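You operate a simulated robot arm through the tools that you are given. There is no shell and no other tool.

Carry out the task below with a simulated robot arm. There is one attempt and no reset: what you move stays moved.

Task
Drain the tub, spin both potatoes dry and lay them on the rack.
Fine: the two in the basket; spin it by its crank; close the drain again.

The check looks at the end state, three seconds after you hand in, the way a careful person would. Anything else that was tipped, shoved, dropped, spilled or broken makes it a failure.

Robot
A 7-joint arm with a three-finger gripper, fixed in place. Base frame: the origin is at the foot of the arm, x ahead of it, y to its left, z up. Units: m, degrees, N and s.
Its first joint turns from -166.0 to 166.0 degrees. Payload 2.69 kg.
Tool frame: the origin (TCP) lies between the finger pads and is the grasp point; the fingertips stand 0.03 m ahead of it; z points along the fingers, y is the line along which they close. The gripper opens to 0.128 m. The gripper's body begins 0.117 m behind the TCP.
Orientation is told as [roll, pitch, yaw] about the base's x, y, z axes, in that order, counted from this pose: with the fingers straight down and closing along the base's y, the tool's x points along the base's -x, its y along +y and its z along -z.

Tools
- The arm moves only by the tool arm_command. Its argument "increments" is a list of rows, each a list of 3 entries, a list of its own where there are three numbers: the finger opening in m, from 0 to 0.128, then the shift along the tool's x, y, z in units of 30 mm (1.0 is 30 mm), then the turn, a rotation vector about the tool's x, y, z in units of 8 degrees (1.0 is 8 degrees). In form: [[fingers, [tx, ty, tz], [wx, wy, wz]], ...]. A call has 1 to 20 rows; each row shifts and turns the commanded pose from where the row before left it, along the tool's axes as they then stand. A call with a number of a shift or a turn outside -1 to 1 is refused whole. Rows are played at 5 a second. More than 0.05 m and 8.6 degrees between two rows, or a gripper value outside its range, and nothing of the call is played. A pose out of reach is approached as far as the arm can. The call stops where the force on the tool passes 90 N (or 10 N more than at its start, if that is more) or the arm is blocked; 0.2 s more then pass. The fingers move at their own pace and stop on an object; they squeeze with about 28 N. The grip force told is the motor's: it shows also when the fingers shut on nothing. Time passes only in rows, and 0.2 s behind the last, so rows that do not move let the fingers close. The reply holds the time, the measured pose of the TCP, the force on the tool along the base axes, the opening and the grip force, in the units named above and with some noise, with the torque about the TCP (base axes, N m) and any sound that the robot's microphone picked up.
- Cameras (640 x 400 px; columns grow to the right, rows downward): "scene" is fixed at [0.3978, 0.494, 1.4839]; the picture's right is [0.35, -0.94, 0.00], its down [-0.91, -0.34, -0.24] and it looks along [0.22, 0.08, -0.97] (base axes); focal length 214 px, centre (320, 200). "wrist" rides on the gripper at [0.058, 0.054, -0.131] in the tool frame; the picture's right is [-0.68, 0.74, 0.00], its down [-0.62, -0.57, -0.55] and it looks along [-0.40, -0.37, 0.84] (tool axes); focal length 234 px, centre (320, 200). There is no depth. A picture from a camera that has moved, and an enlarged one, comes with that camera's place and axes in the base frame and with its lens. The place of the scene camera against the robot may be out by one fixed shift of up to 0.012 m in any direction.
- snapshot(camera): a new picture of that camera. No time passes.
- slide_trunk(by): slides the trunk up (or, below 0, down) by that many m; the arm rides with it, the base frame stays. It gives what a move gives, with no picture.
- close_up(camera, box): a new picture of the part [left, top, right, bottom] of that camera's present view, enlarged. No time passes.
- finish_job(): hands the job in; it is judged then, once.

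Nothing tells you positions but the pictures and the camera data. Unless the task says otherwise, let go and move clear before handing in.

The tools are called after "Request:" as name(argument=value, ...) on one line, values as JSON. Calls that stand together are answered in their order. arm_command: Moves the arm, as the interface text tells. Its arguments: {"type":"object","properties":{"increments":{"type":"array","items":{"type":"array"}}},"required":["increments"]} The other tools are called the same way: slide_trunk (by) slides the trunk up or down; snapshot (camera) takes a picture; close_up (camera, box) takes an enlarged picture of a part of a camera's view; finish_job () hands the job in.

At the start:

```text
time_s: 0.0
tcp_pos: [0.249, 0.5341, 1.1358]
tcp_rot: [-0.1, 0.1, 0.0]
force: [-0.1, 0.1, -0.2]
wrist_torque: [-0.01, -0.01, 0.01]
grip_width: 0.128
finger_force: 0.1
trunk travel left (down, up): [-0.15, 0.2]
```

scene: 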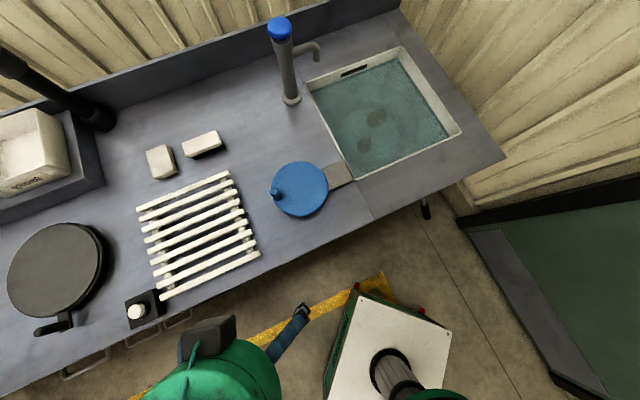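
wrist: 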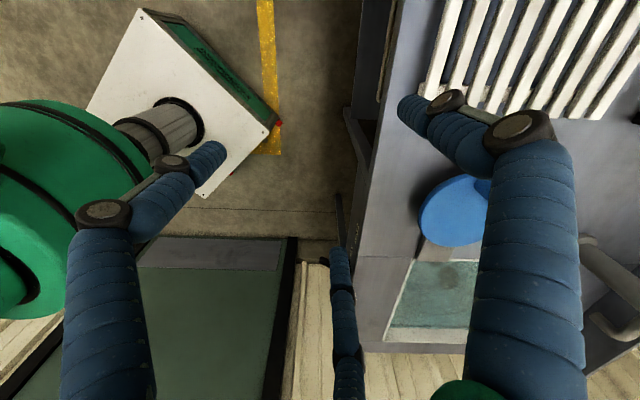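

I see a counter with a sink on the right holding two potatoes under water, a blue-lidded spinner with a crank beside it, a white slatted rack, and a hob. I'll look closer at each before moving.

Request:
close_up(camera="scene", box=[240, 10, 520, 230])

Request:
close_up(camera="scene", box=[240, 130, 380, 230])

Request:
close_up(camera="scene", box=[110, 120, 280, 340])

Request:
close_up(camera="scene", box=[390, 170, 470, 240])

```text
1.82 times, centred on (380, 120) of scene
camera zoom: at [0.3978, 0.494, 1.4839], right [0.35, -0.94, 0.0], down [-0.91, -0.34, -0.24], along [0.22, 0.08, -0.97], focal length 390 px, centre (211, 346)
```

zoom: 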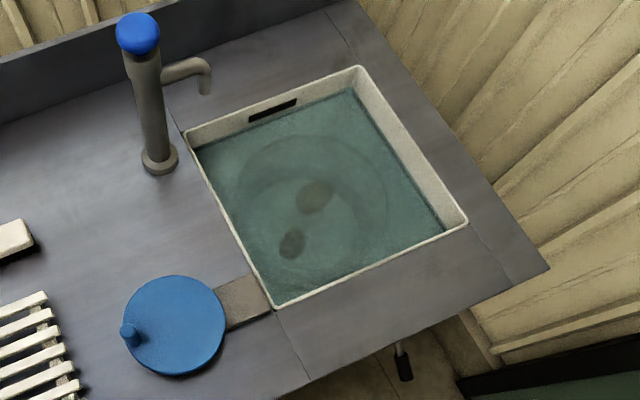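

```text
4.00 times, centred on (310, 180) of scene
camera zoom: at [0.3978, 0.494, 1.4839], right [0.35, -0.94, 0.0], down [-0.91, -0.34, -0.24], along [0.22, 0.08, -0.97], focal length 858 px, centre (360, 280)
```

zoom: 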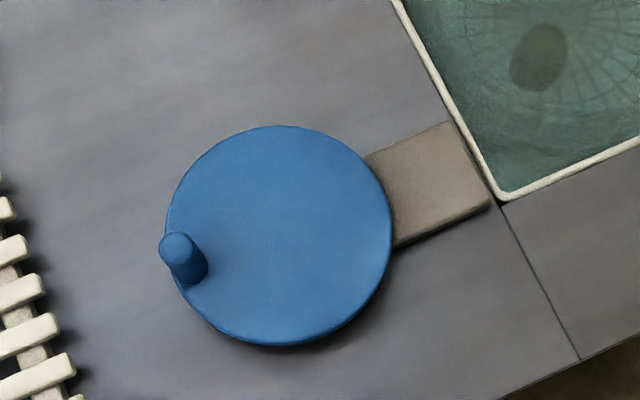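

```text
1.82 times, centred on (195, 230) of scene
camera zoom: at [0.3978, 0.494, 1.4839], right [0.35, -0.94, 0.0], down [-0.91, -0.34, -0.24], along [0.22, 0.08, -0.97], focal length 390 px, centre (547, 146)
```

zoom: 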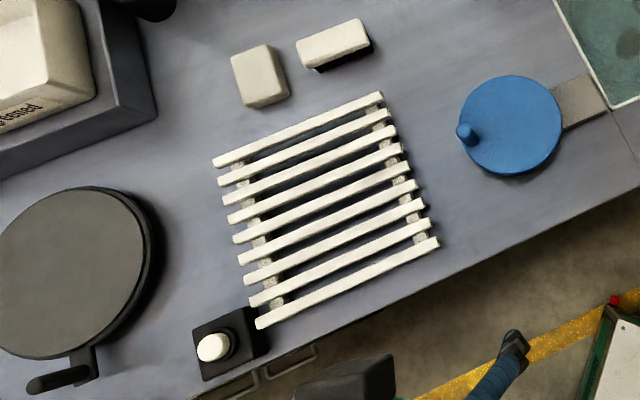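

```text
5.71 times, centred on (430, 205) of scene
camera zoom: at [0.3978, 0.494, 1.4839], right [0.35, -0.94, 0.0], down [-0.91, -0.34, -0.24], along [0.22, 0.08, -0.97], focal length 1226 px, centre (-309, 171)
```

zoom: 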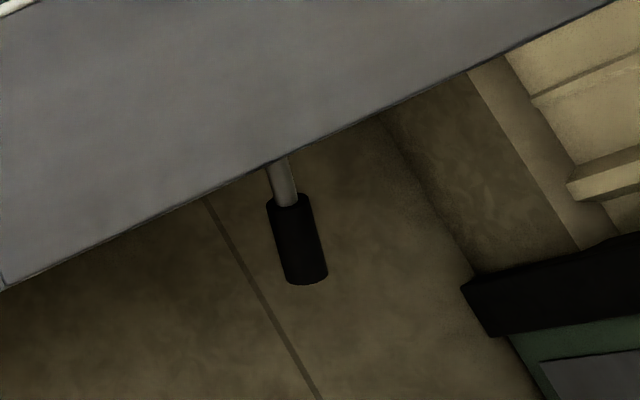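

The blue disc with a peg looks like a crank geared to a basket inside the tub, and a black-handled lever under the counter's front edge may be the drain valve. I'll zoom in further on those.

Request:
close_up(camera="scene", box=[300, 40, 470, 190])

Request:
close_up(camera="scene", box=[260, 10, 330, 110])

Request:
close_up(camera="scene", box=[0, 220, 220, 360])

Request:
close_up(camera="scene", box=[340, 90, 410, 160])

Request:
close_up(camera="wrist", box=[320, 80, 520, 400])

```text
2.67 times, centred on (385, 115) of scene
camera zoom: at [0.3978, 0.494, 1.4839], right [0.35, -0.94, 0.0], down [-0.91, -0.34, -0.24], along [0.22, 0.08, -0.97], focal length 572 px, centre (147, 427)
```

zoom: 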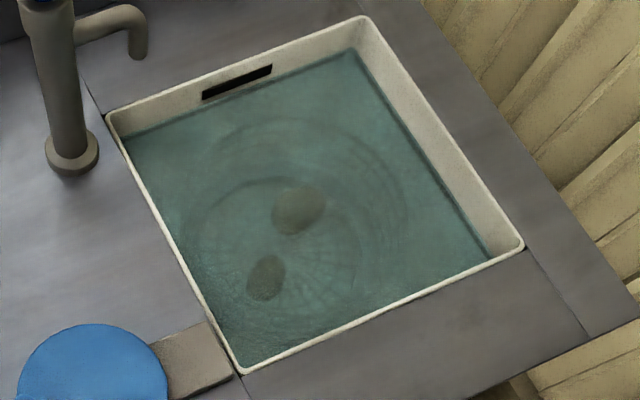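

```text
4.00 times, centred on (295, 60) of scene
camera zoom: at [0.3978, 0.494, 1.4839], right [0.35, -0.94, 0.0], down [-0.91, -0.34, -0.24], along [0.22, 0.08, -0.97], focal length 858 px, centre (420, 760)
```

zoom: 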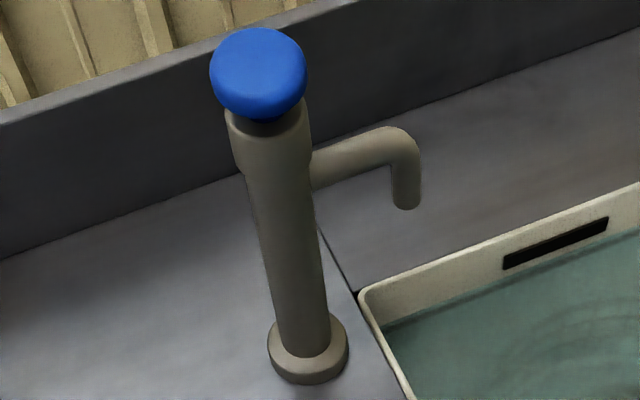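

```text
2.86 times, centred on (110, 290) of scene
camera zoom: at [0.3978, 0.494, 1.4839], right [0.35, -0.94, 0.0], down [-0.91, -0.34, -0.24], along [0.22, 0.08, -0.97], focal length 613 px, centre (920, -57)
```

zoom: 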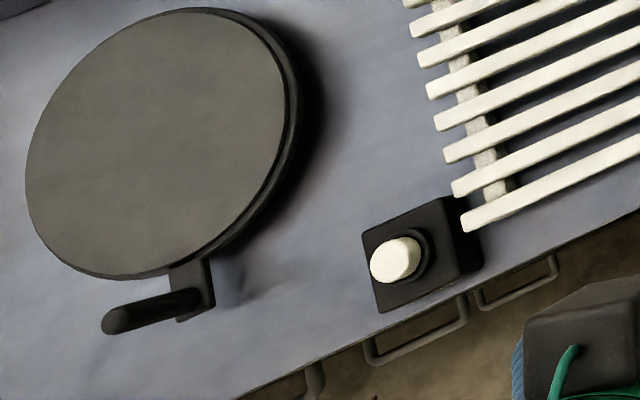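

```text
5.71 times, centred on (375, 125) of scene
camera zoom: at [0.3978, 0.494, 1.4839], right [0.35, -0.94, 0.0], down [-0.91, -0.34, -0.24], along [0.22, 0.08, -0.97], focal length 1226 px, centre (6, 629)
```

zoom: 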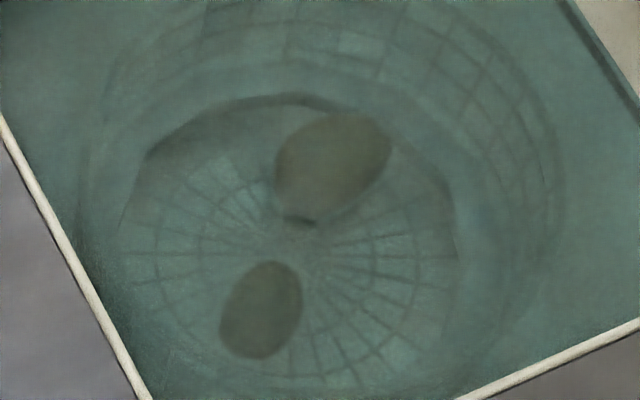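

```text
1.25 times, centred on (420, 240) of wrist
camera zoom: at [0.1914, 0.5888, 1.2653], right [0.68, 0.74, 0.0], down [0.62, -0.57, 0.55], along [0.4, -0.37, -0.84], focal length 293 px, centre (195, 150)
```

zoom: 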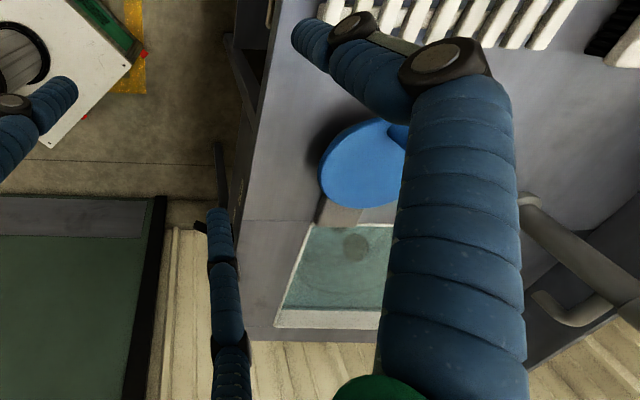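

Request:
close_up(camera="scene", box=[120, 270, 470, 400])

Request:
close_up(camera="wrist", box=[0, 0, 640, 400])

```text
1.83 times, centred on (295, 335) of scene
camera zoom: at [0.3978, 0.494, 1.4839], right [0.35, -0.94, 0.0], down [-0.91, -0.34, -0.24], along [0.22, 0.08, -0.97], focal length 392 px, centre (366, -47)
```

zoom: 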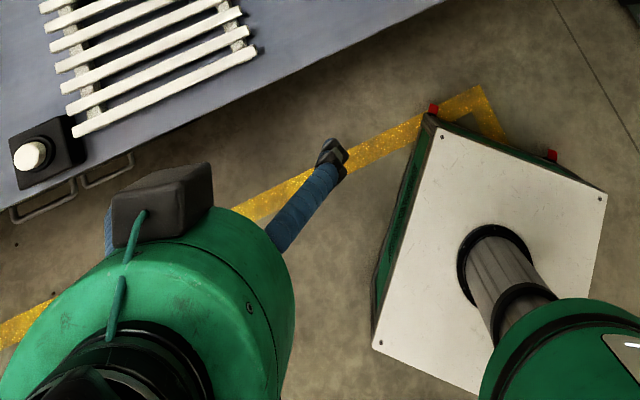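

```text
1.00 times, centred on (320, 200) of wrist (not enlarged: the box is as wide or as high as the picture)
camera zoom: at [0.1914, 0.5888, 1.2653], right [0.68, 0.74, 0.0], down [0.62, -0.57, 0.55], along [0.4, -0.37, -0.84], focal length 234 px, centre (320, 200)
```

zoom: 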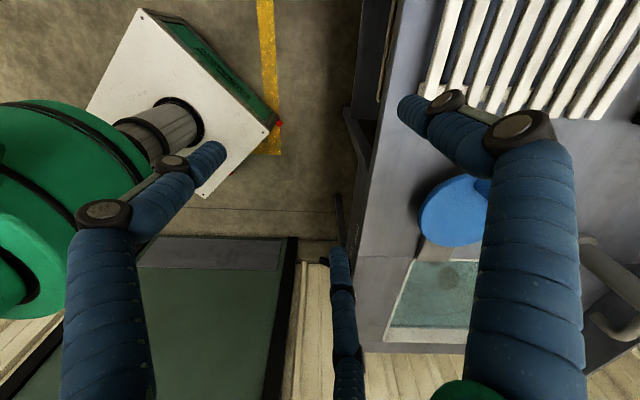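

The counter runs at roughly 45° to the base axes, with its top around z≈0.88 and the crank disc near (0.53, 0.60, 0.93). I'll move the wrist over in front of the counter, fingers narrowed, to inspect the drain lever and the tub.

Request:
arm_command(increments=[[0.06, [-0.42, -0.98, 0], [0, 0, 0]], [0.06, [-0.42, -0.98, 0], [0, 0, 0]], [0.06, [-0.42, -0.98, 0], [0, 0, 0]], [0.06, [-0.42, -0.98, 0], [0, 0, 0]], [0.06, [-0.42, -0.98, 0], [0, 0, 0]], [0.06, [-0.42, -0.98, 0], [0, 0, 0]], [0.06, [-0.42, -0.98, 0], [0, 0, 0]], [0.06, [-0.42, -0.98, 0], [0, 0, 0]]])

Request:
snapshot(camera="wrist")

Request:
snapshot(camera="scene")

```text
time_s: 1.8
tcp_pos: [0.3484, 0.2996, 1.1362]
tcp_rot: [-0.1, 0.1, 0.0]
force: [0.5, 0.1, 0.4]
wrist_torque: [-0.06, 0.03, 0.01]
grip_width: 0.0602
finger_force: 0.2
trunk travel left (down, up): [-0.15, 0.2]
```

```text
taken
camera wrist: at [0.2901, 0.3528, 1.2653], right [0.68, 0.74, 0.0], down [0.62, -0.57, 0.55], along [0.4, -0.37, -0.84], focal length 234 px, centre (320, 200)
```

wrist: 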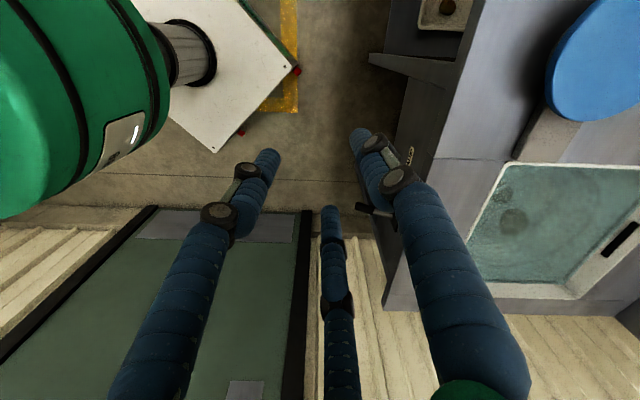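

```text
taken
```

scene: 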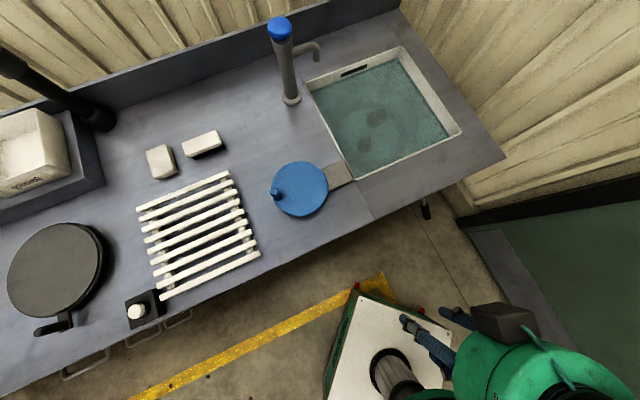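

The gripper looks like one finger opposing a pair, and there is an open drawer and some lettering under the counter near the lever. I'll enlarge these.

Request:
close_up(camera="wrist", box=[340, 100, 480, 240])

Request:
close_up(camera="wrist", box=[360, 0, 500, 90])

Request:
close_up(camera="wrist", box=[180, 120, 460, 320])

Request:
close_up(camera="scene", box=[380, 280, 560, 400])

Request:
close_up(camera="wrist", box=[440, 130, 640, 320])

```text
2.86 times, centred on (410, 170) of wrist
camera zoom: at [0.2901, 0.3528, 1.2653], right [0.68, 0.74, 0.0], down [0.62, -0.57, 0.55], along [0.4, -0.37, -0.84], focal length 669 px, centre (63, 286)
```

zoom: 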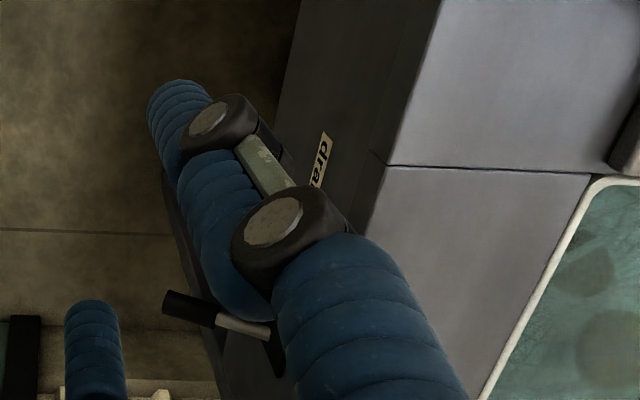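

```text
4.44 times, centred on (430, 45) of wrist
camera zoom: at [0.2901, 0.3528, 1.2653], right [0.68, 0.74, 0.0], down [0.62, -0.57, 0.55], along [0.4, -0.37, -0.84], focal length 1041 px, centre (-169, 889)
```

zoom: 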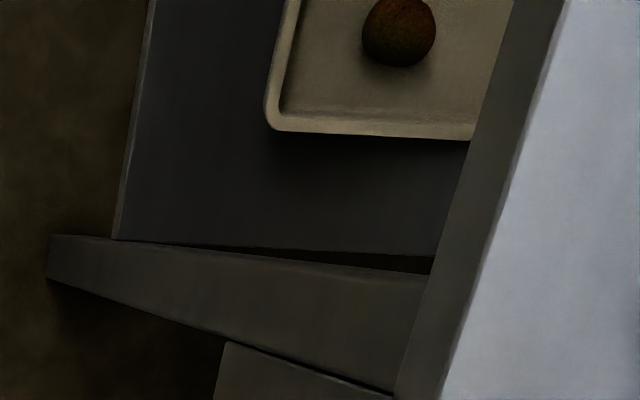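

```text
2.00 times, centred on (320, 220) of wrist
camera zoom: at [0.2901, 0.3528, 1.2653], right [0.68, 0.74, 0.0], down [0.62, -0.57, 0.55], along [0.4, -0.37, -0.84], focal length 468 px, centre (320, 160)
```

zoom: 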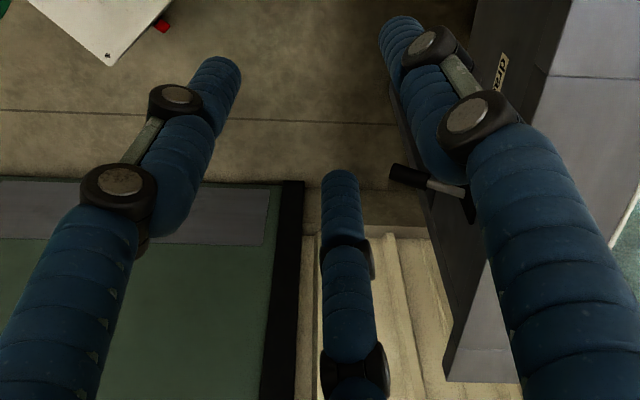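

```text
3.33 times, centred on (470, 340) of scene
camera zoom: at [0.3978, 0.494, 1.4839], right [0.35, -0.94, 0.0], down [-0.91, -0.34, -0.24], along [0.22, 0.08, -0.97], focal length 715 px, centre (-180, -267)
```

zoom: 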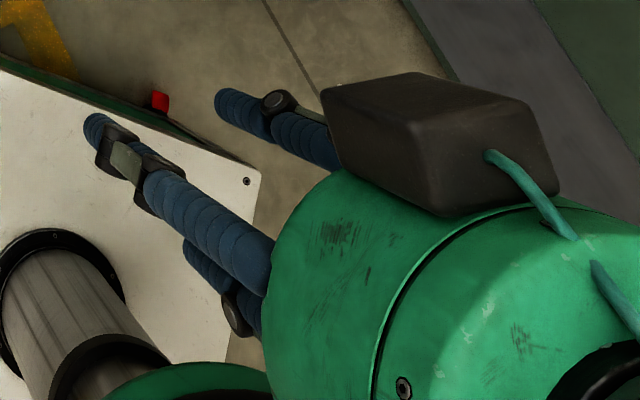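

```text
2.11 times, centred on (540, 225) of wrist
camera zoom: at [0.2901, 0.3528, 1.2653], right [0.68, 0.74, 0.0], down [0.62, -0.57, 0.55], along [0.4, -0.37, -0.84], focal length 493 px, centre (-143, 147)
```

zoom: 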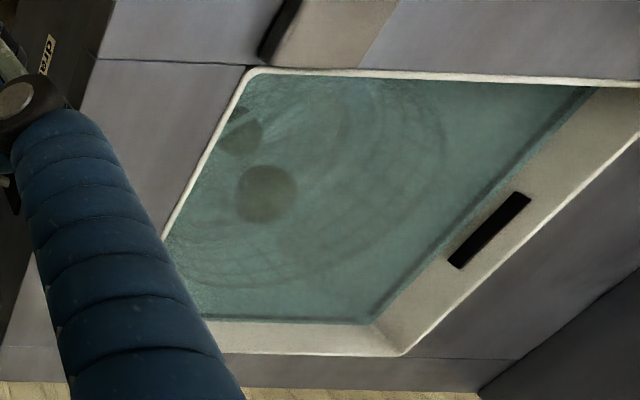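

The lever labelled "drain" sits below the counter's front edge at about (0.66, 0.18, 0.71), its handle sticking out towards the robot. I'll move in front of it and turn the wrist to look at it more squarely.

Request:
arm_command(increments=[[0.06, [-0.77, -0.67, 0.79], [0, 0, 0]], [0.06, [-0.77, -0.67, 0.79], [0, 0, 0]], [0.06, [-0.77, -0.67, 0.79], [0, 0, 0]], [0.06, [-0.77, -0.67, 0.79], [0, 0, 0]], [0.06, [-0.77, -0.67, 0.79], [0, 0, -1]], [0.06, [-0.77, -0.67, 0.79], [0, 0, 0]], [0.06, [-0.77, -0.67, 0.79], [0, 0, 0]], [0.06, [-0.77, -0.67, 0.79], [0, 0, 0]], [0.06, [-0.77, -0.67, 0.79], [0, 0, 0]], [0.06, [-0.77, -0.67, 0.79], [0, 0, 0]]])

Request:
snapshot(camera="wrist")

```text
time_s: 4.0
tcp_pos: [0.5923, 0.1161, 0.8991]
tcp_rot: [-0.1, 0.0, 8.0]
force: [0.0, 0.0, 0.1]
wrist_torque: [0.0, -0.04, 0.01]
grip_width: 0.0599
finger_force: 0.0
trunk travel left (down, up): [-0.15, 0.2]
```

```text
taken
camera wrist: at [0.5285, 0.162, 1.0282], right [0.57, 0.82, 0.0], down [0.69, -0.47, 0.55], along [0.45, -0.31, -0.84], focal length 234 px, centre (320, 200)
```

wrist: 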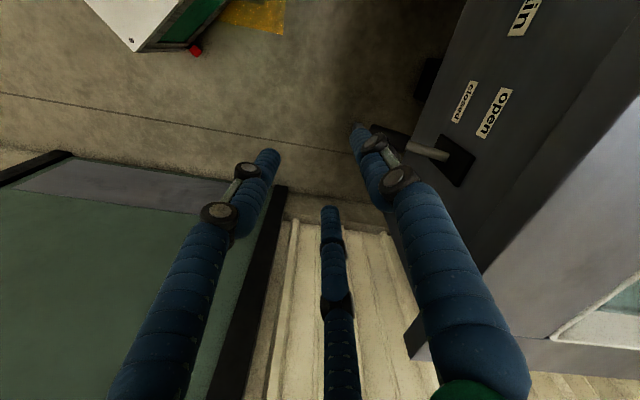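

Request:
close_up(camera="wrist", box=[340, 0, 580, 220])

```text
1.82 times, centred on (460, 110) of wrist
camera zoom: at [0.5285, 0.162, 1.0282], right [0.57, 0.82, 0.0], down [0.69, -0.47, 0.55], along [0.45, -0.31, -0.84], focal length 426 px, centre (66, 364)
```

zoom: 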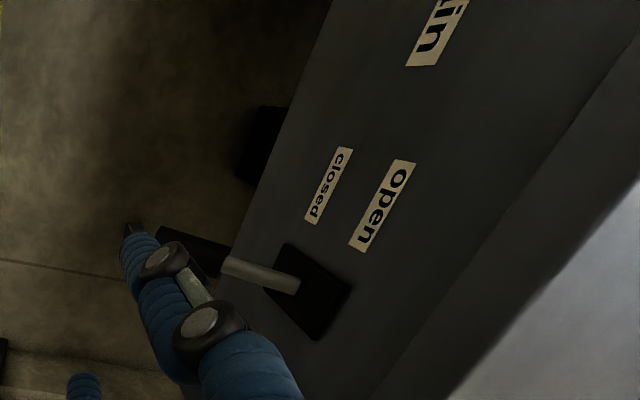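

The labels read "drain", "open" (upper) and "closed" (lower), and the lever now points slightly down, so lifting it should open the drain. I'll turn the tool to straddle the handle sideways, tilt it towards the panel and look again.

Request:
arm_command(increments=[[0.08, [0, 0, 0], [0, 0, -0.925]], [0.08, [0, 0, 0], [0, 0, -0.925]], [0.08, [0, 0, 0], [0, 0, -0.925]], [0.08, [0, 0, 0], [0, 0, -0.925]], [0.08, [0, 0, 0], [0, 0, -0.925]], [0.08, [0, 0, 0], [0, -0.94, 0]], [0.08, [0, 0, 0], [0, -0.94, 0]], [0.08, [0, 0, 0], [0, -0.94, 0]], [0.08, [0, 0, 0], [0, -0.94, 0]], [0.08, [0, 0, 0], [0, -0.94, 0]], [0.08, [0, 0, 0], [0, -0.94, 0]]])

Request:
snapshot(camera="wrist")

Request:
snapshot(camera="scene")

```text
time_s: 6.4
tcp_pos: [0.5947, 0.1149, 0.8986]
tcp_rot: [-0.1, -45.3, 45.1]
force: [-0.2, 0.1, 1.2]
wrist_torque: [-0.04, 0.02, 0.0]
grip_width: 0.0801
finger_force: 0.0
trunk travel left (down, up): [-0.15, 0.2]
```

```text
taken
camera wrist: at [0.4627, 0.0588, 0.9488], right [-0.18, 0.86, 0.48], down [0.43, -0.37, 0.82], along [0.88, 0.36, -0.3], focal length 234 px, centre (320, 200)
```

wrist: 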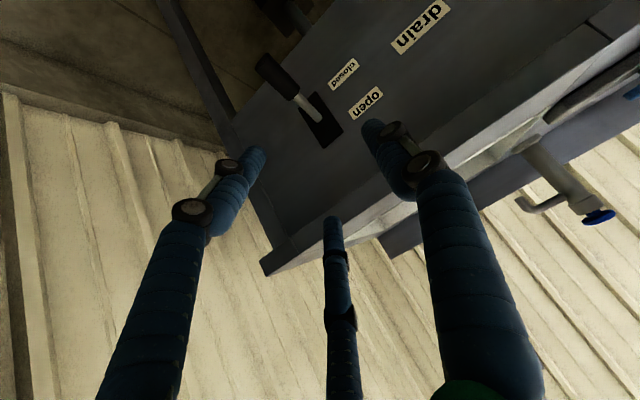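

```text
taken
```

scene: 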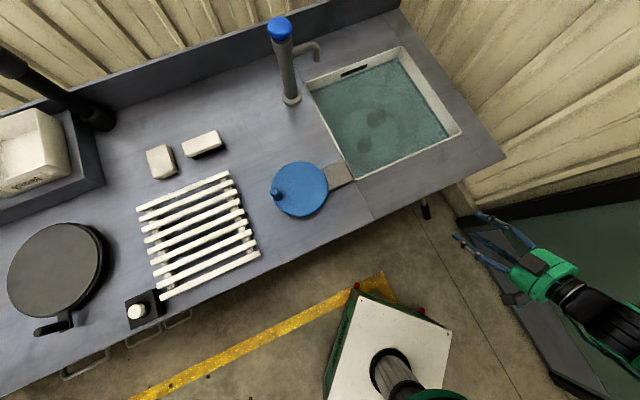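

Request:
close_up(camera="wrist", box=[220, 0, 460, 180])

Request:
close_up(camera="wrist", box=[235, 40, 355, 160])

```text
2.22 times, centred on (340, 90) of wrist
camera zoom: at [0.4627, 0.0588, 0.9488], right [-0.18, 0.86, 0.48], down [0.43, -0.37, 0.82], along [0.88, 0.36, -0.3], focal length 520 px, centre (276, 444)
```

zoom: 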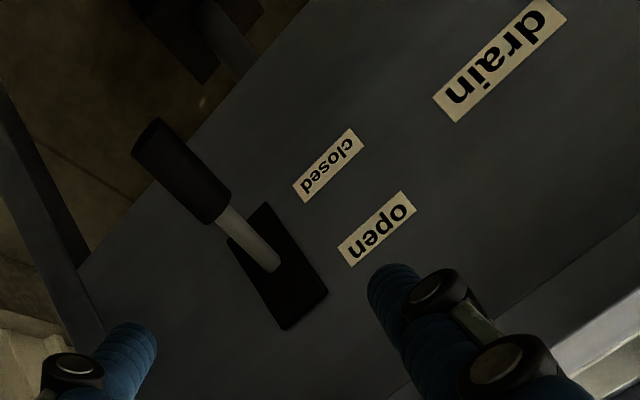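

```text
3.33 times, centred on (295, 100) of wrist
camera zoom: at [0.4627, 0.0588, 0.9488], right [-0.18, 0.86, 0.48], down [0.43, -0.37, 0.82], along [0.88, 0.36, -0.3], focal length 781 px, centre (403, 533)
```

zoom: 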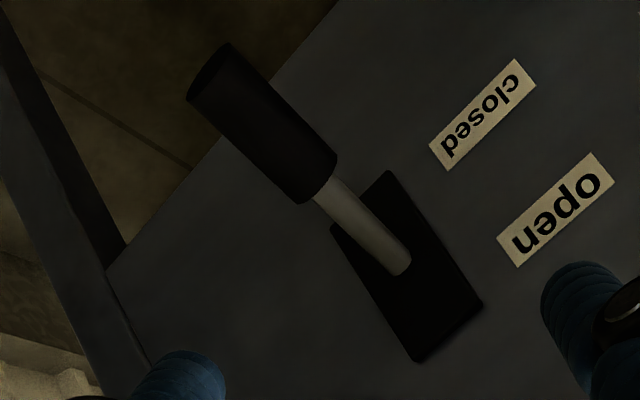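

Clear view: the rod pivots in the middle of a vertical black plate and points about 16° down (closed); the handle centre is at roughly (0.664, 0.178, 0.717). I'll bring the open fingers down around it, stopping just short for a check.

Request:
arm_command(increments=[[0.08, [0.683, -0.04, 0], [0, 0, 0]], [0.08, [0.683, -0.04, 0], [0, 0, 0]], [0.08, [0.683, -0.04, 0], [0, 0, 0]], [0.08, [0, 0, 0.9], [0, 0, 0]], [0.08, [0, 0, 0.9], [0, 0, 0]], [0.08, [0, 0, 0.9], [0, 0, 0]], [0.08, [0, 0, 0.9], [0, 0, 0]], [0.08, [0, 0, 0.9], [0, 0, 0]]])

Request:
snapshot(camera="wrist")

Request:
close_up(camera="scene", box=[380, 160, 520, 260])

```text
time_s: 8.2
tcp_pos: [0.6348, 0.1502, 0.7587]
tcp_rot: [0.0, -45.1, 45.0]
force: [0.2, -1.3, 0.1]
wrist_torque: [0.0, 0.01, 0.04]
grip_width: 0.0799
finger_force: 0.1
trunk travel left (down, up): [-0.15, 0.2]
```

```text
taken
camera wrist: at [0.5026, 0.094, 0.8087], right [-0.18, 0.86, 0.48], down [0.43, -0.37, 0.82], along [0.88, 0.36, -0.3], focal length 234 px, centre (320, 200)
```

wrist: 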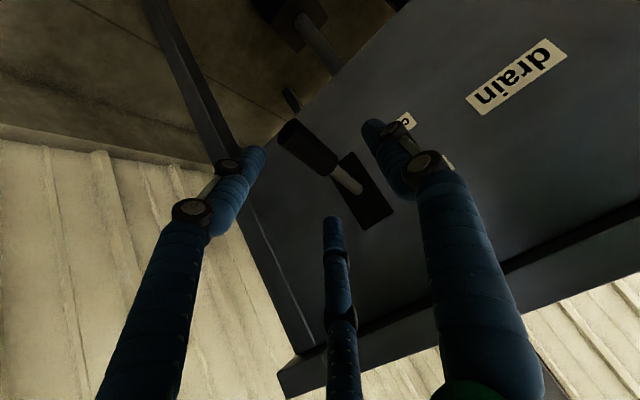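

```text
4.00 times, centred on (450, 210) of scene
camera zoom: at [0.3978, 0.494, 1.4839], right [0.35, -0.94, 0.0], down [-0.91, -0.34, -0.24], along [0.22, 0.08, -0.97], focal length 858 px, centre (-200, 160)
```

zoom: 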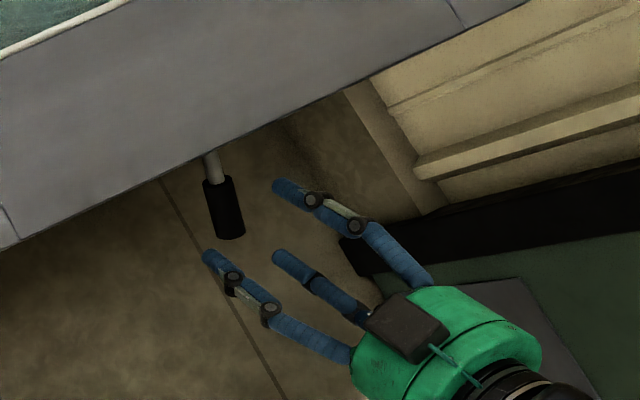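

The handle sits centred between the fingers, about 6 cm ahead. I'll advance and close on it.

Request:
arm_command(increments=[[0.08, [0.05, -0.02, 0.69], [0, 0, 0]], [0.08, [0.05, -0.02, 0.69], [0, 0, 0]], [0.08, [0.05, -0.02, 0.69], [0, 0, 0]], [0.0, [0, 0, 0], [0, 0, 0]], [0.0, [0, 0, 0], [0, 0, 0]], [0.0, [0, 0, 0], [0, 0, 0]], [0.0, [0, 0, 0], [0, 0, 0]]])

Request:
snapshot(camera="wrist")

Request:
close_up(camera="scene", box=[380, 160, 520, 260])

```text
time_s: 9.8
tcp_pos: [0.6653, 0.1759, 0.7122]
tcp_rot: [0.0, -45.2, 44.9]
force: [22.2, -60.2, -14.9]
wrist_torque: [-1.24, -0.72, 0.81]
grip_width: 0.0697
finger_force: 28.2
trunk travel left (down, up): [-0.15, 0.2]
```

```text
taken
camera wrist: at [0.5332, 0.1202, 0.7614], right [-0.18, 0.86, 0.48], down [0.43, -0.37, 0.82], along [0.88, 0.36, -0.3], focal length 234 px, centre (320, 200)
```

wrist: 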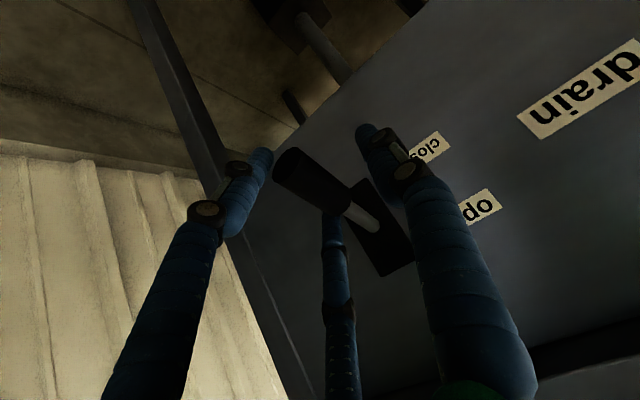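

```text
4.00 times, centred on (450, 210) of scene
camera zoom: at [0.3978, 0.494, 1.4839], right [0.35, -0.94, 0.0], down [-0.91, -0.34, -0.24], along [0.22, 0.08, -0.97], focal length 858 px, centre (-200, 160)
```

zoom: 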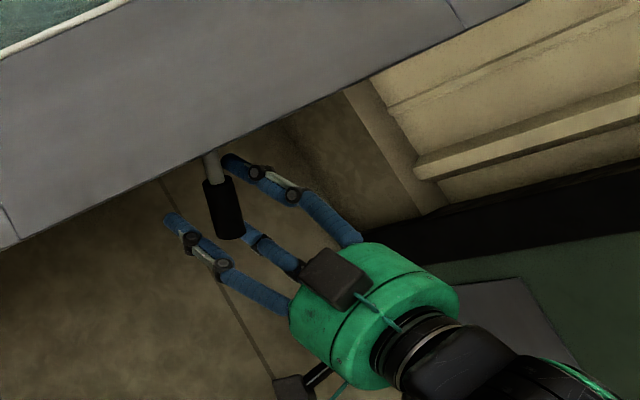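

The pair of fingers touched the handle first, so the handle lies about 2 cm further along tool −y. I'll open, shift over and close again.

Request:
arm_command(increments=[[0.09, [0, 0, 0], [0, 0, 0]], [0.09, [0, 0, 0], [0, 0, 0]], [0.09, [0, -0.3, 0], [0, 0, 0]], [0.09, [0, -0.3, 0], [0, 0, 0]]])

Request:
snapshot(camera="wrist")

Request:
close_up(camera="scene", box=[380, 160, 520, 260])

```text
time_s: 10.8
tcp_pos: [0.6766, 0.1658, 0.7122]
tcp_rot: [0.0, -45.1, 45.0]
force: [-0.1, 0.5, 0.4]
wrist_torque: [0.0, 0.0, -0.03]
grip_width: 0.09
finger_force: 0.1
trunk travel left (down, up): [-0.15, 0.2]
```

```text
taken
camera wrist: at [0.5448, 0.1097, 0.7623], right [-0.18, 0.86, 0.48], down [0.43, -0.37, 0.82], along [0.88, 0.36, -0.3], focal length 234 px, centre (320, 200)
```

wrist: 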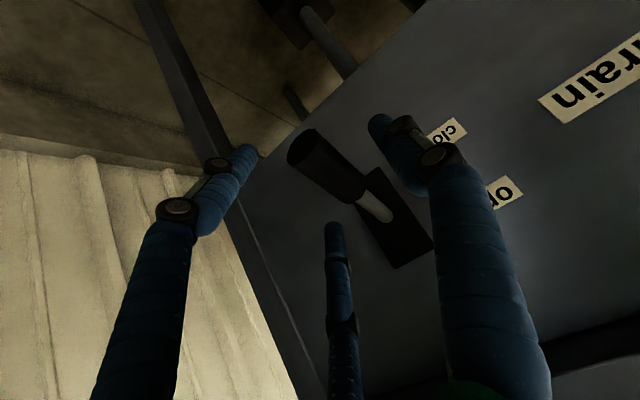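

```text
4.00 times, centred on (450, 210) of scene
camera zoom: at [0.3978, 0.494, 1.4839], right [0.35, -0.94, 0.0], down [-0.91, -0.34, -0.24], along [0.22, 0.08, -0.97], focal length 858 px, centre (-200, 160)
```

zoom: 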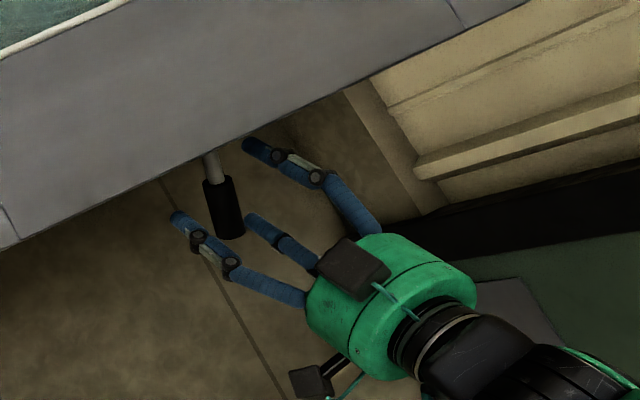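

Request:
arm_command(increments=[[0.05, [0, 0, 0], [0, 0, 0]], [0.05, [0, 0, 0], [0, 0, 0]], [0.03, [0, 0, 0], [0, 0, 0]], [0.03, [0, 0, 0], [0, 0, 0]]])

```text
time_s: 11.8
tcp_pos: [0.6754, 0.1661, 0.7127]
tcp_rot: [0.0, -45.1, 45.1]
force: [-12.0, 20.6, 4.2]
wrist_torque: [0.37, 0.05, 0.09]
grip_width: 0.0449
finger_force: 11.8
trunk travel left (down, up): [-0.15, 0.2]
```

Request:
arm_command(increments=[[0.06, [0, 0, 0], [0, 0, 0]], [0.06, [0, 0.17, 0], [0, 0, 0]], [0.0, [0, 0, 0], [0, 0, 0]], [0.0, [0, 0, 0], [0, 0, 0]], [0.0, [0, 0, 0], [0, 0, 0]]])

Request:
snapshot(camera="wrist")

```text
time_s: 13.0
tcp_pos: [0.6734, 0.1691, 0.7117]
tcp_rot: [0.0, -45.1, 44.9]
force: [0.7, -6.5, 1.9]
wrist_torque: [0.22, -0.1, -0.31]
grip_width: 0.0379
finger_force: 45.4
trunk travel left (down, up): [-0.15, 0.2]
```

```text
taken
camera wrist: at [0.5416, 0.113, 0.7633], right [-0.18, 0.86, 0.48], down [0.43, -0.37, 0.82], along [0.88, 0.36, -0.3], focal length 234 px, centre (320, 200)
```

wrist: 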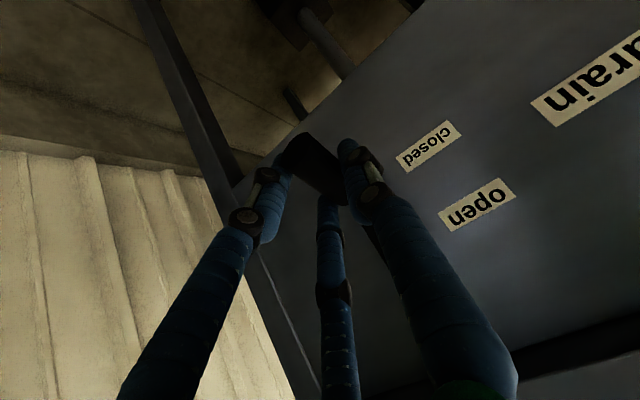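

The handle is now gripped evenly (3.8 cm). I'll lift it along its arc in small steps, watching the force.

Request:
arm_command(increments=[[0.0, [-0.193, 0, -0.311], [0, 0, 0]], [0.0, [-0.17, 0, -0.2], [0, 0, 0]], [0.0, [-0.17, 0, -0.2], [0, 0, 0]]])

Request:
snapshot(camera="wrist")

```text
time_s: 13.8
tcp_pos: [0.6677, 0.1647, 0.7354]
tcp_rot: [0.1, -44.9, 44.8]
force: [-1.3, -33.3, -21.7]
wrist_torque: [-1.57, 0.35, 1.25]
grip_width: 0.0381
finger_force: 44.5
trunk travel left (down, up): [-0.15, 0.2]
```

```text
taken
camera wrist: at [0.5371, 0.1087, 0.7868], right [-0.18, 0.86, 0.48], down [0.44, -0.37, 0.82], along [0.88, 0.36, -0.31], focal length 234 px, centre (320, 200)
```

wrist: 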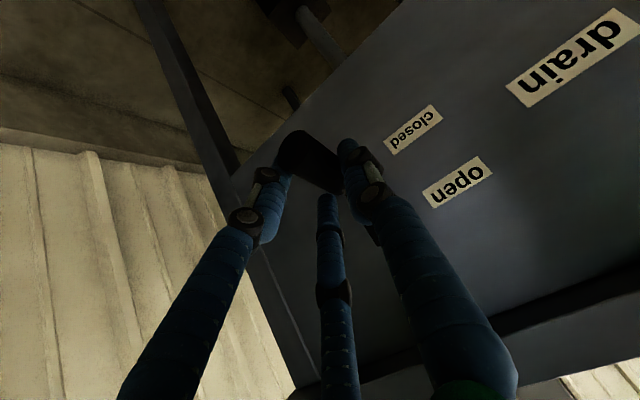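

Request:
arm_command(increments=[[0.0, [-0.15, -0.05, -0.22], [0, 0, 0]], [0.0, [-0.2, -0.05, -0.17], [0, 0, 0]], [0.0, [-0.2, 0, -0.17], [0, 0, 0]]])

Request:
snapshot(camera="wrist")

Request:
snapshot(camera="scene")

```text
time_s: 14.6
tcp_pos: [0.671, 0.1646, 0.7606]
tcp_rot: [0.2, -45.1, 45.0]
force: [-25.1, 2.5, -10.6]
wrist_torque: [-0.54, 1.03, 1.58]
grip_width: 0.0384
finger_force: 45.4
trunk travel left (down, up): [-0.15, 0.2]
```

```text
taken
camera wrist: at [0.5378, 0.1085, 0.8108], right [-0.18, 0.86, 0.48], down [0.43, -0.37, 0.82], along [0.88, 0.36, -0.3], focal length 234 px, centre (320, 200)
```

wrist: 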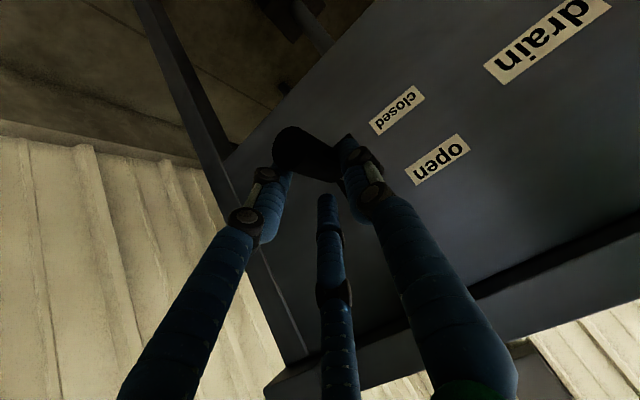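

```text
taken
```

scene: 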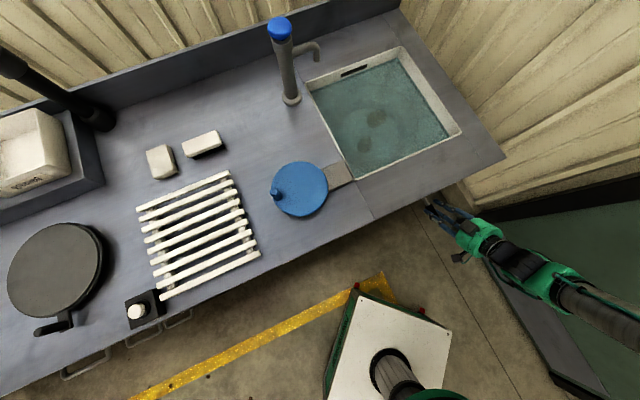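

Request:
arm_command(increments=[[0.0, [-0.22, 0.03, -0.17], [0, 0, 0]], [0.0, [-0.23, 0.03, -0.15], [0, 0, 0]], [0.0, [-0.25, 0, -0.12], [0, 0, 0]]])

Request:
snapshot(camera="wrist")

Request:
snapshot(camera="scene")

```text
time_s: 15.4
tcp_pos: [0.6766, 0.1678, 0.7887]
tcp_rot: [-0.2, -45.3, 45.0]
force: [-0.4, 0.0, 0.0]
wrist_torque: [0.0, -0.03, 0.0]
grip_width: 0.0022
finger_force: 31.3
trunk travel left (down, up): [-0.15, 0.2]
```

```text
taken
camera wrist: at [0.5448, 0.1116, 0.8384], right [-0.18, 0.86, 0.48], down [0.43, -0.37, 0.82], along [0.88, 0.36, -0.3], focal length 234 px, centre (320, 200)
```

wrist: 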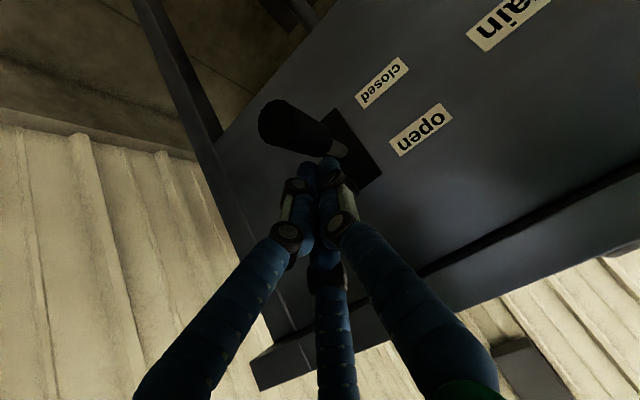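

```text
taken
```

scene: 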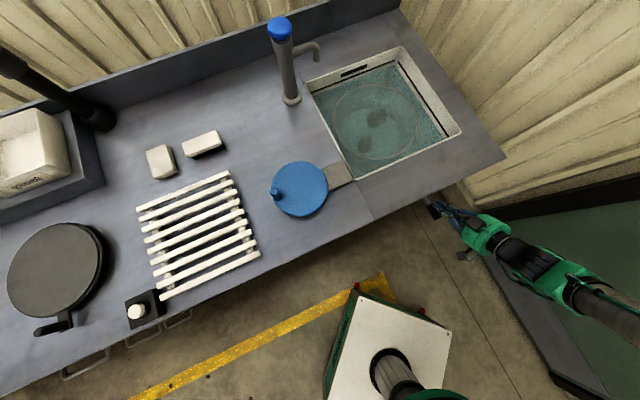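

The lever reached its upper stop and the fingers slipped off; the water level is already dropping. I'll check the lever and tub.

Request:
close_up(camera="wrist", box=[230, 60, 430, 200])

Request:
close_up(camera="scene", box=[300, 40, 470, 190])

```text
2.86 times, centred on (330, 130) of wrist
camera zoom: at [0.5448, 0.1116, 0.8384], right [-0.18, 0.86, 0.48], down [0.43, -0.37, 0.82], along [0.88, 0.36, -0.3], focal length 669 px, centre (291, 400)
```

zoom: 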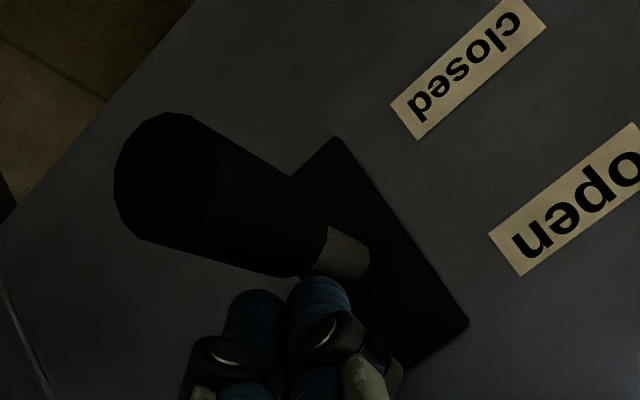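

```text
2.67 times, centred on (385, 115) of scene
camera zoom: at [0.3978, 0.494, 1.4839], right [0.35, -0.94, 0.0], down [-0.91, -0.34, -0.24], along [0.22, 0.08, -0.97], focal length 572 px, centre (147, 427)
```

zoom: 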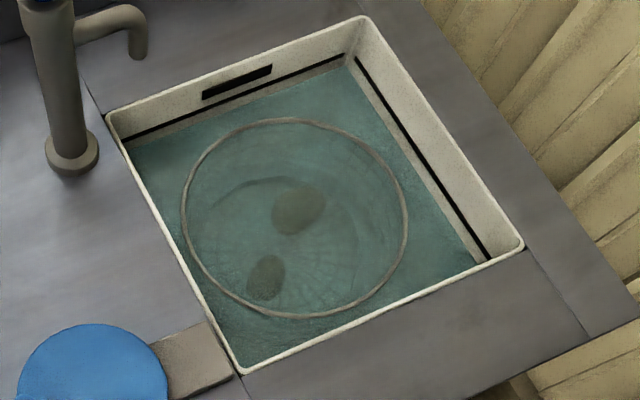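

The drain is open and the level is falling. I'll back away along the tool axis, rise, straighten the tool and let it drain while I move to look at the crank.

Request:
arm_command(increments=[[0.02, [0, 0, -0.6], [0, 0, 0]], [0.02, [0, 0, -1], [0, 0, 0]], [0.02, [0, 0, -1], [0, 0, 0]], [0.02, [0, 0, -1], [0, 0, 0]], [0.02, [0, 0, -1], [0, 0, 0]], [0.02, [-0.7, 0, -0.7], [0, 0, 0]], [0.02, [-0.7, 0, -0.7], [0, 0, 0]], [0.02, [-0.7, 0, -0.7], [0, 0, 0]], [0.02, [-0.7, 0, -0.7], [0, 0, 0]], [0.02, [-0.7, 0, -0.7], [0, 0, 0]], [0.02, [-0.7, 0, -0.7], [0, 0, 0]], [0.02, [0, 0, 0], [0, 0.94, 0]], [0.02, [0, 0, 0], [0, 0.94, 0]], [0.02, [0, 0, 0], [0, 0.94, 0]], [0.02, [0, 0, 0], [0, 0.94, 0]], [0.02, [0, 0, 0], [0, 0.94, 0]], [0.02, [0, 0, 0], [0, 0.94, 0]]])

Request:
snapshot(camera="scene")

Request:
snapshot(camera="wrist")

```text
time_s: 19.0
tcp_pos: [0.6059, 0.0979, 1.0626]
tcp_rot: [-0.1, 0.0, 45.0]
force: [-1.0, 0.3, 0.4]
wrist_torque: [0.01, -0.02, 0.02]
grip_width: 0.0198
finger_force: 0.0
trunk travel left (down, up): [-0.15, 0.2]
```

```text
taken
```

scene: 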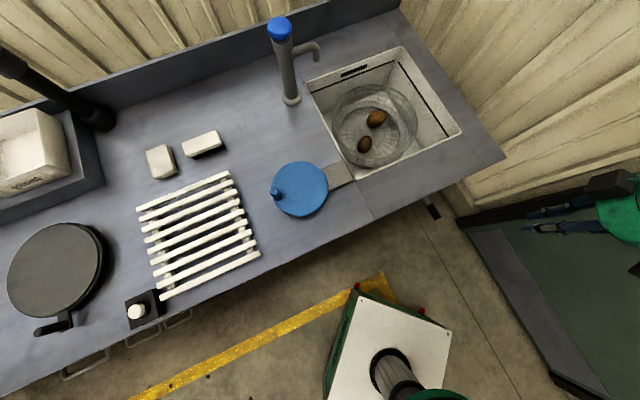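

```text
taken
camera wrist: at [0.5275, 0.0962, 1.1925], right [-0.04, 1.0, 0.0], down [0.84, 0.04, 0.55], along [0.55, 0.02, -0.84], focal length 234 px, centre (320, 200)
```

wrist: 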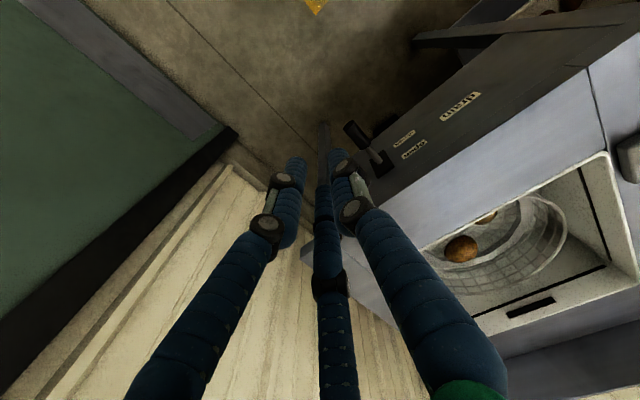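

The tub has drained; the wire basket with two brown potatoes is visible. I'll zoom in on the tub, lever and crank.

Request:
close_up(camera="scene", box=[300, 40, 470, 190])

Request:
close_up(camera="scene", box=[325, 80, 425, 175])

Request:
close_up(camera="wrist", box=[420, 150, 640, 330])

Request:
close_up(camera="wrist", box=[320, 80, 500, 200])

```text
2.67 times, centred on (385, 115) of scene
camera zoom: at [0.3978, 0.494, 1.4839], right [0.35, -0.94, 0.0], down [-0.91, -0.34, -0.24], along [0.22, 0.08, -0.97], focal length 572 px, centre (147, 427)
```

zoom: 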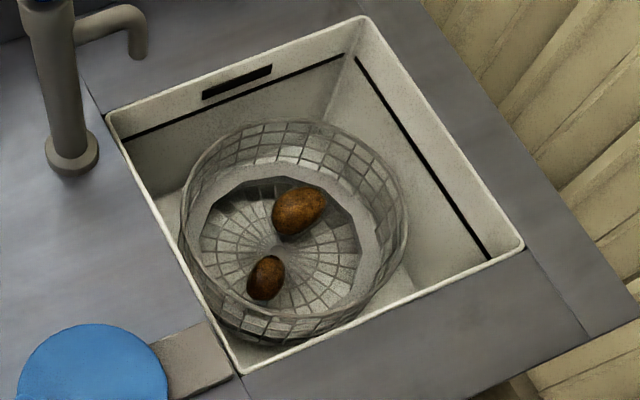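

```text
4.21 times, centred on (375, 128) of scene
camera zoom: at [0.3978, 0.494, 1.4839], right [0.35, -0.94, 0.0], down [-0.91, -0.34, -0.24], along [0.22, 0.08, -0.97], focal length 903 px, centre (88, 505)
```

zoom: 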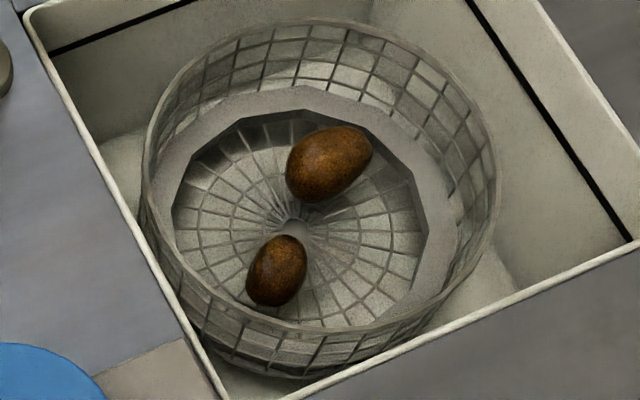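

```text
2.22 times, centred on (530, 240) of wrist
camera zoom: at [0.5275, 0.0962, 1.1925], right [-0.04, 1.0, 0.0], down [0.84, 0.04, 0.55], along [0.55, 0.02, -0.84], focal length 520 px, centre (-147, 111)
```

zoom: 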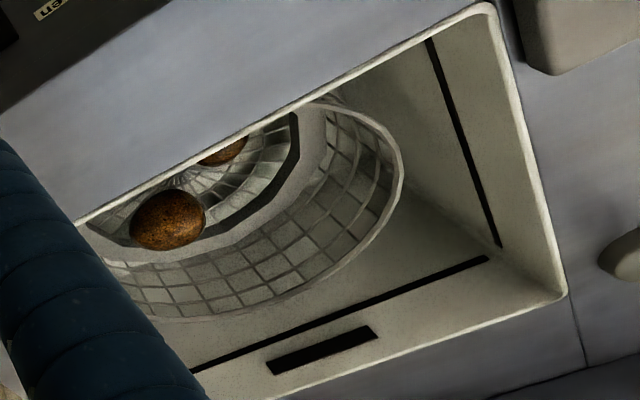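

```text
3.33 times, centred on (410, 140) of wrist
camera zoom: at [0.5275, 0.0962, 1.1925], right [-0.04, 1.0, 0.0], down [0.84, 0.04, 0.55], along [0.55, 0.02, -0.84], focal length 781 px, centre (20, 400)
```

zoom: 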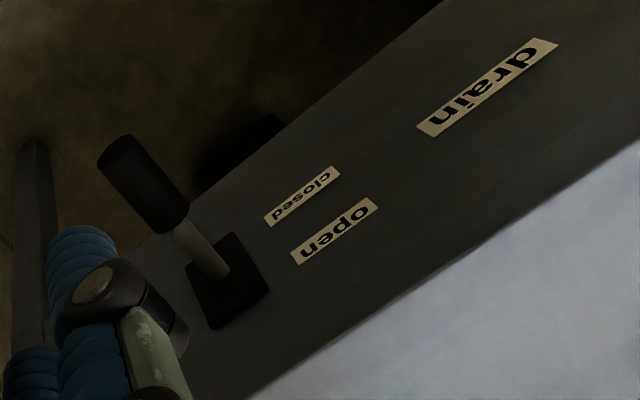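

The basket axis is around (0.864, 0.469), with its floor near z≈0.75, and the potatoes lie close to the middle. Next I'll bring the wrist camera over the crank disc to locate its centre and peg.

Request:
arm_command(increments=[[0.06, [-0.863, 0.957, -0.095], [0, 0, 0]], [0.06, [-0.863, 0.957, -0.095], [0, 0, 0]], [0.06, [-0.863, 0.957, -0.095], [0, 0, 0]], [0.06, [-0.863, 0.957, -0.095], [0, 0, 0]], [0.06, [-0.863, 0.957, -0.095], [0, 0, 0]], [0.06, [-0.863, 0.957, -0.095], [0, 0, 0]], [0.06, [-0.863, 0.957, -0.095], [0, 0, 0]], [0.06, [-0.863, 0.957, -0.095], [0, 0, 0]], [0.06, [-0.863, 0.957, -0.095], [0, 0, 0]], [0.06, [-0.863, 0.957, -0.095], [0, 0, 0]], [0.06, [-0.863, 0.957, -0.095], [0, 0, 0]], [0.06, [-0.863, 0.957, -0.095], [0, 0, 0]], [0.06, [-0.863, 0.957, -0.095], [0, 0, 0]]])

Request:
snapshot(camera="wrist")

Request:
snapshot(camera="scene")

```text
time_s: 21.8
tcp_pos: [0.5807, 0.6019, 1.0973]
tcp_rot: [0.0, 0.1, 45.0]
force: [0.3, 0.4, -1.3]
wrist_torque: [0.02, 0.02, 0.02]
grip_width: 0.0602
finger_force: 0.1
trunk travel left (down, up): [-0.15, 0.2]
```

```text
taken
camera wrist: at [0.5023, 0.5992, 1.2282], right [-0.04, 1.0, 0.0], down [0.84, 0.04, 0.55], along [0.55, 0.02, -0.84], focal length 234 px, centre (320, 200)
```

wrist: 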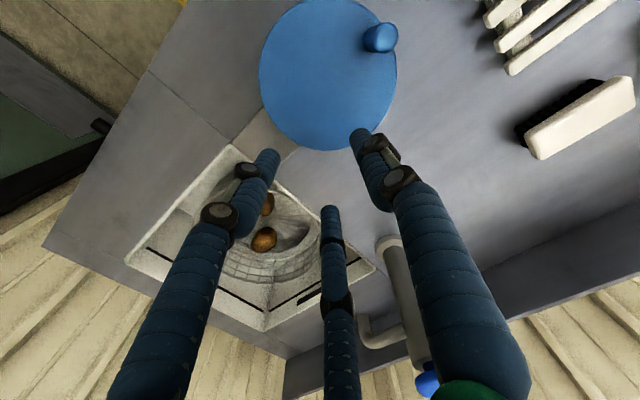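

```text
taken
```

scene: 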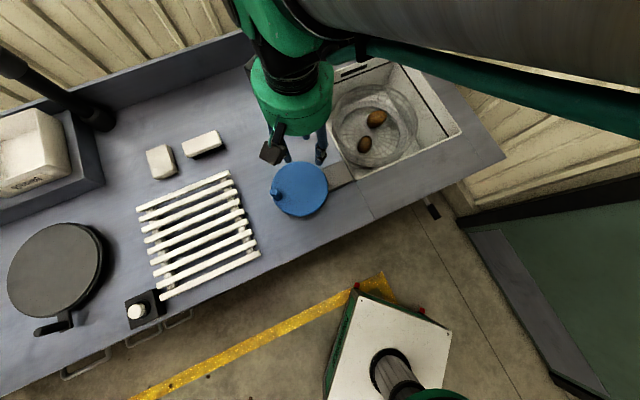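

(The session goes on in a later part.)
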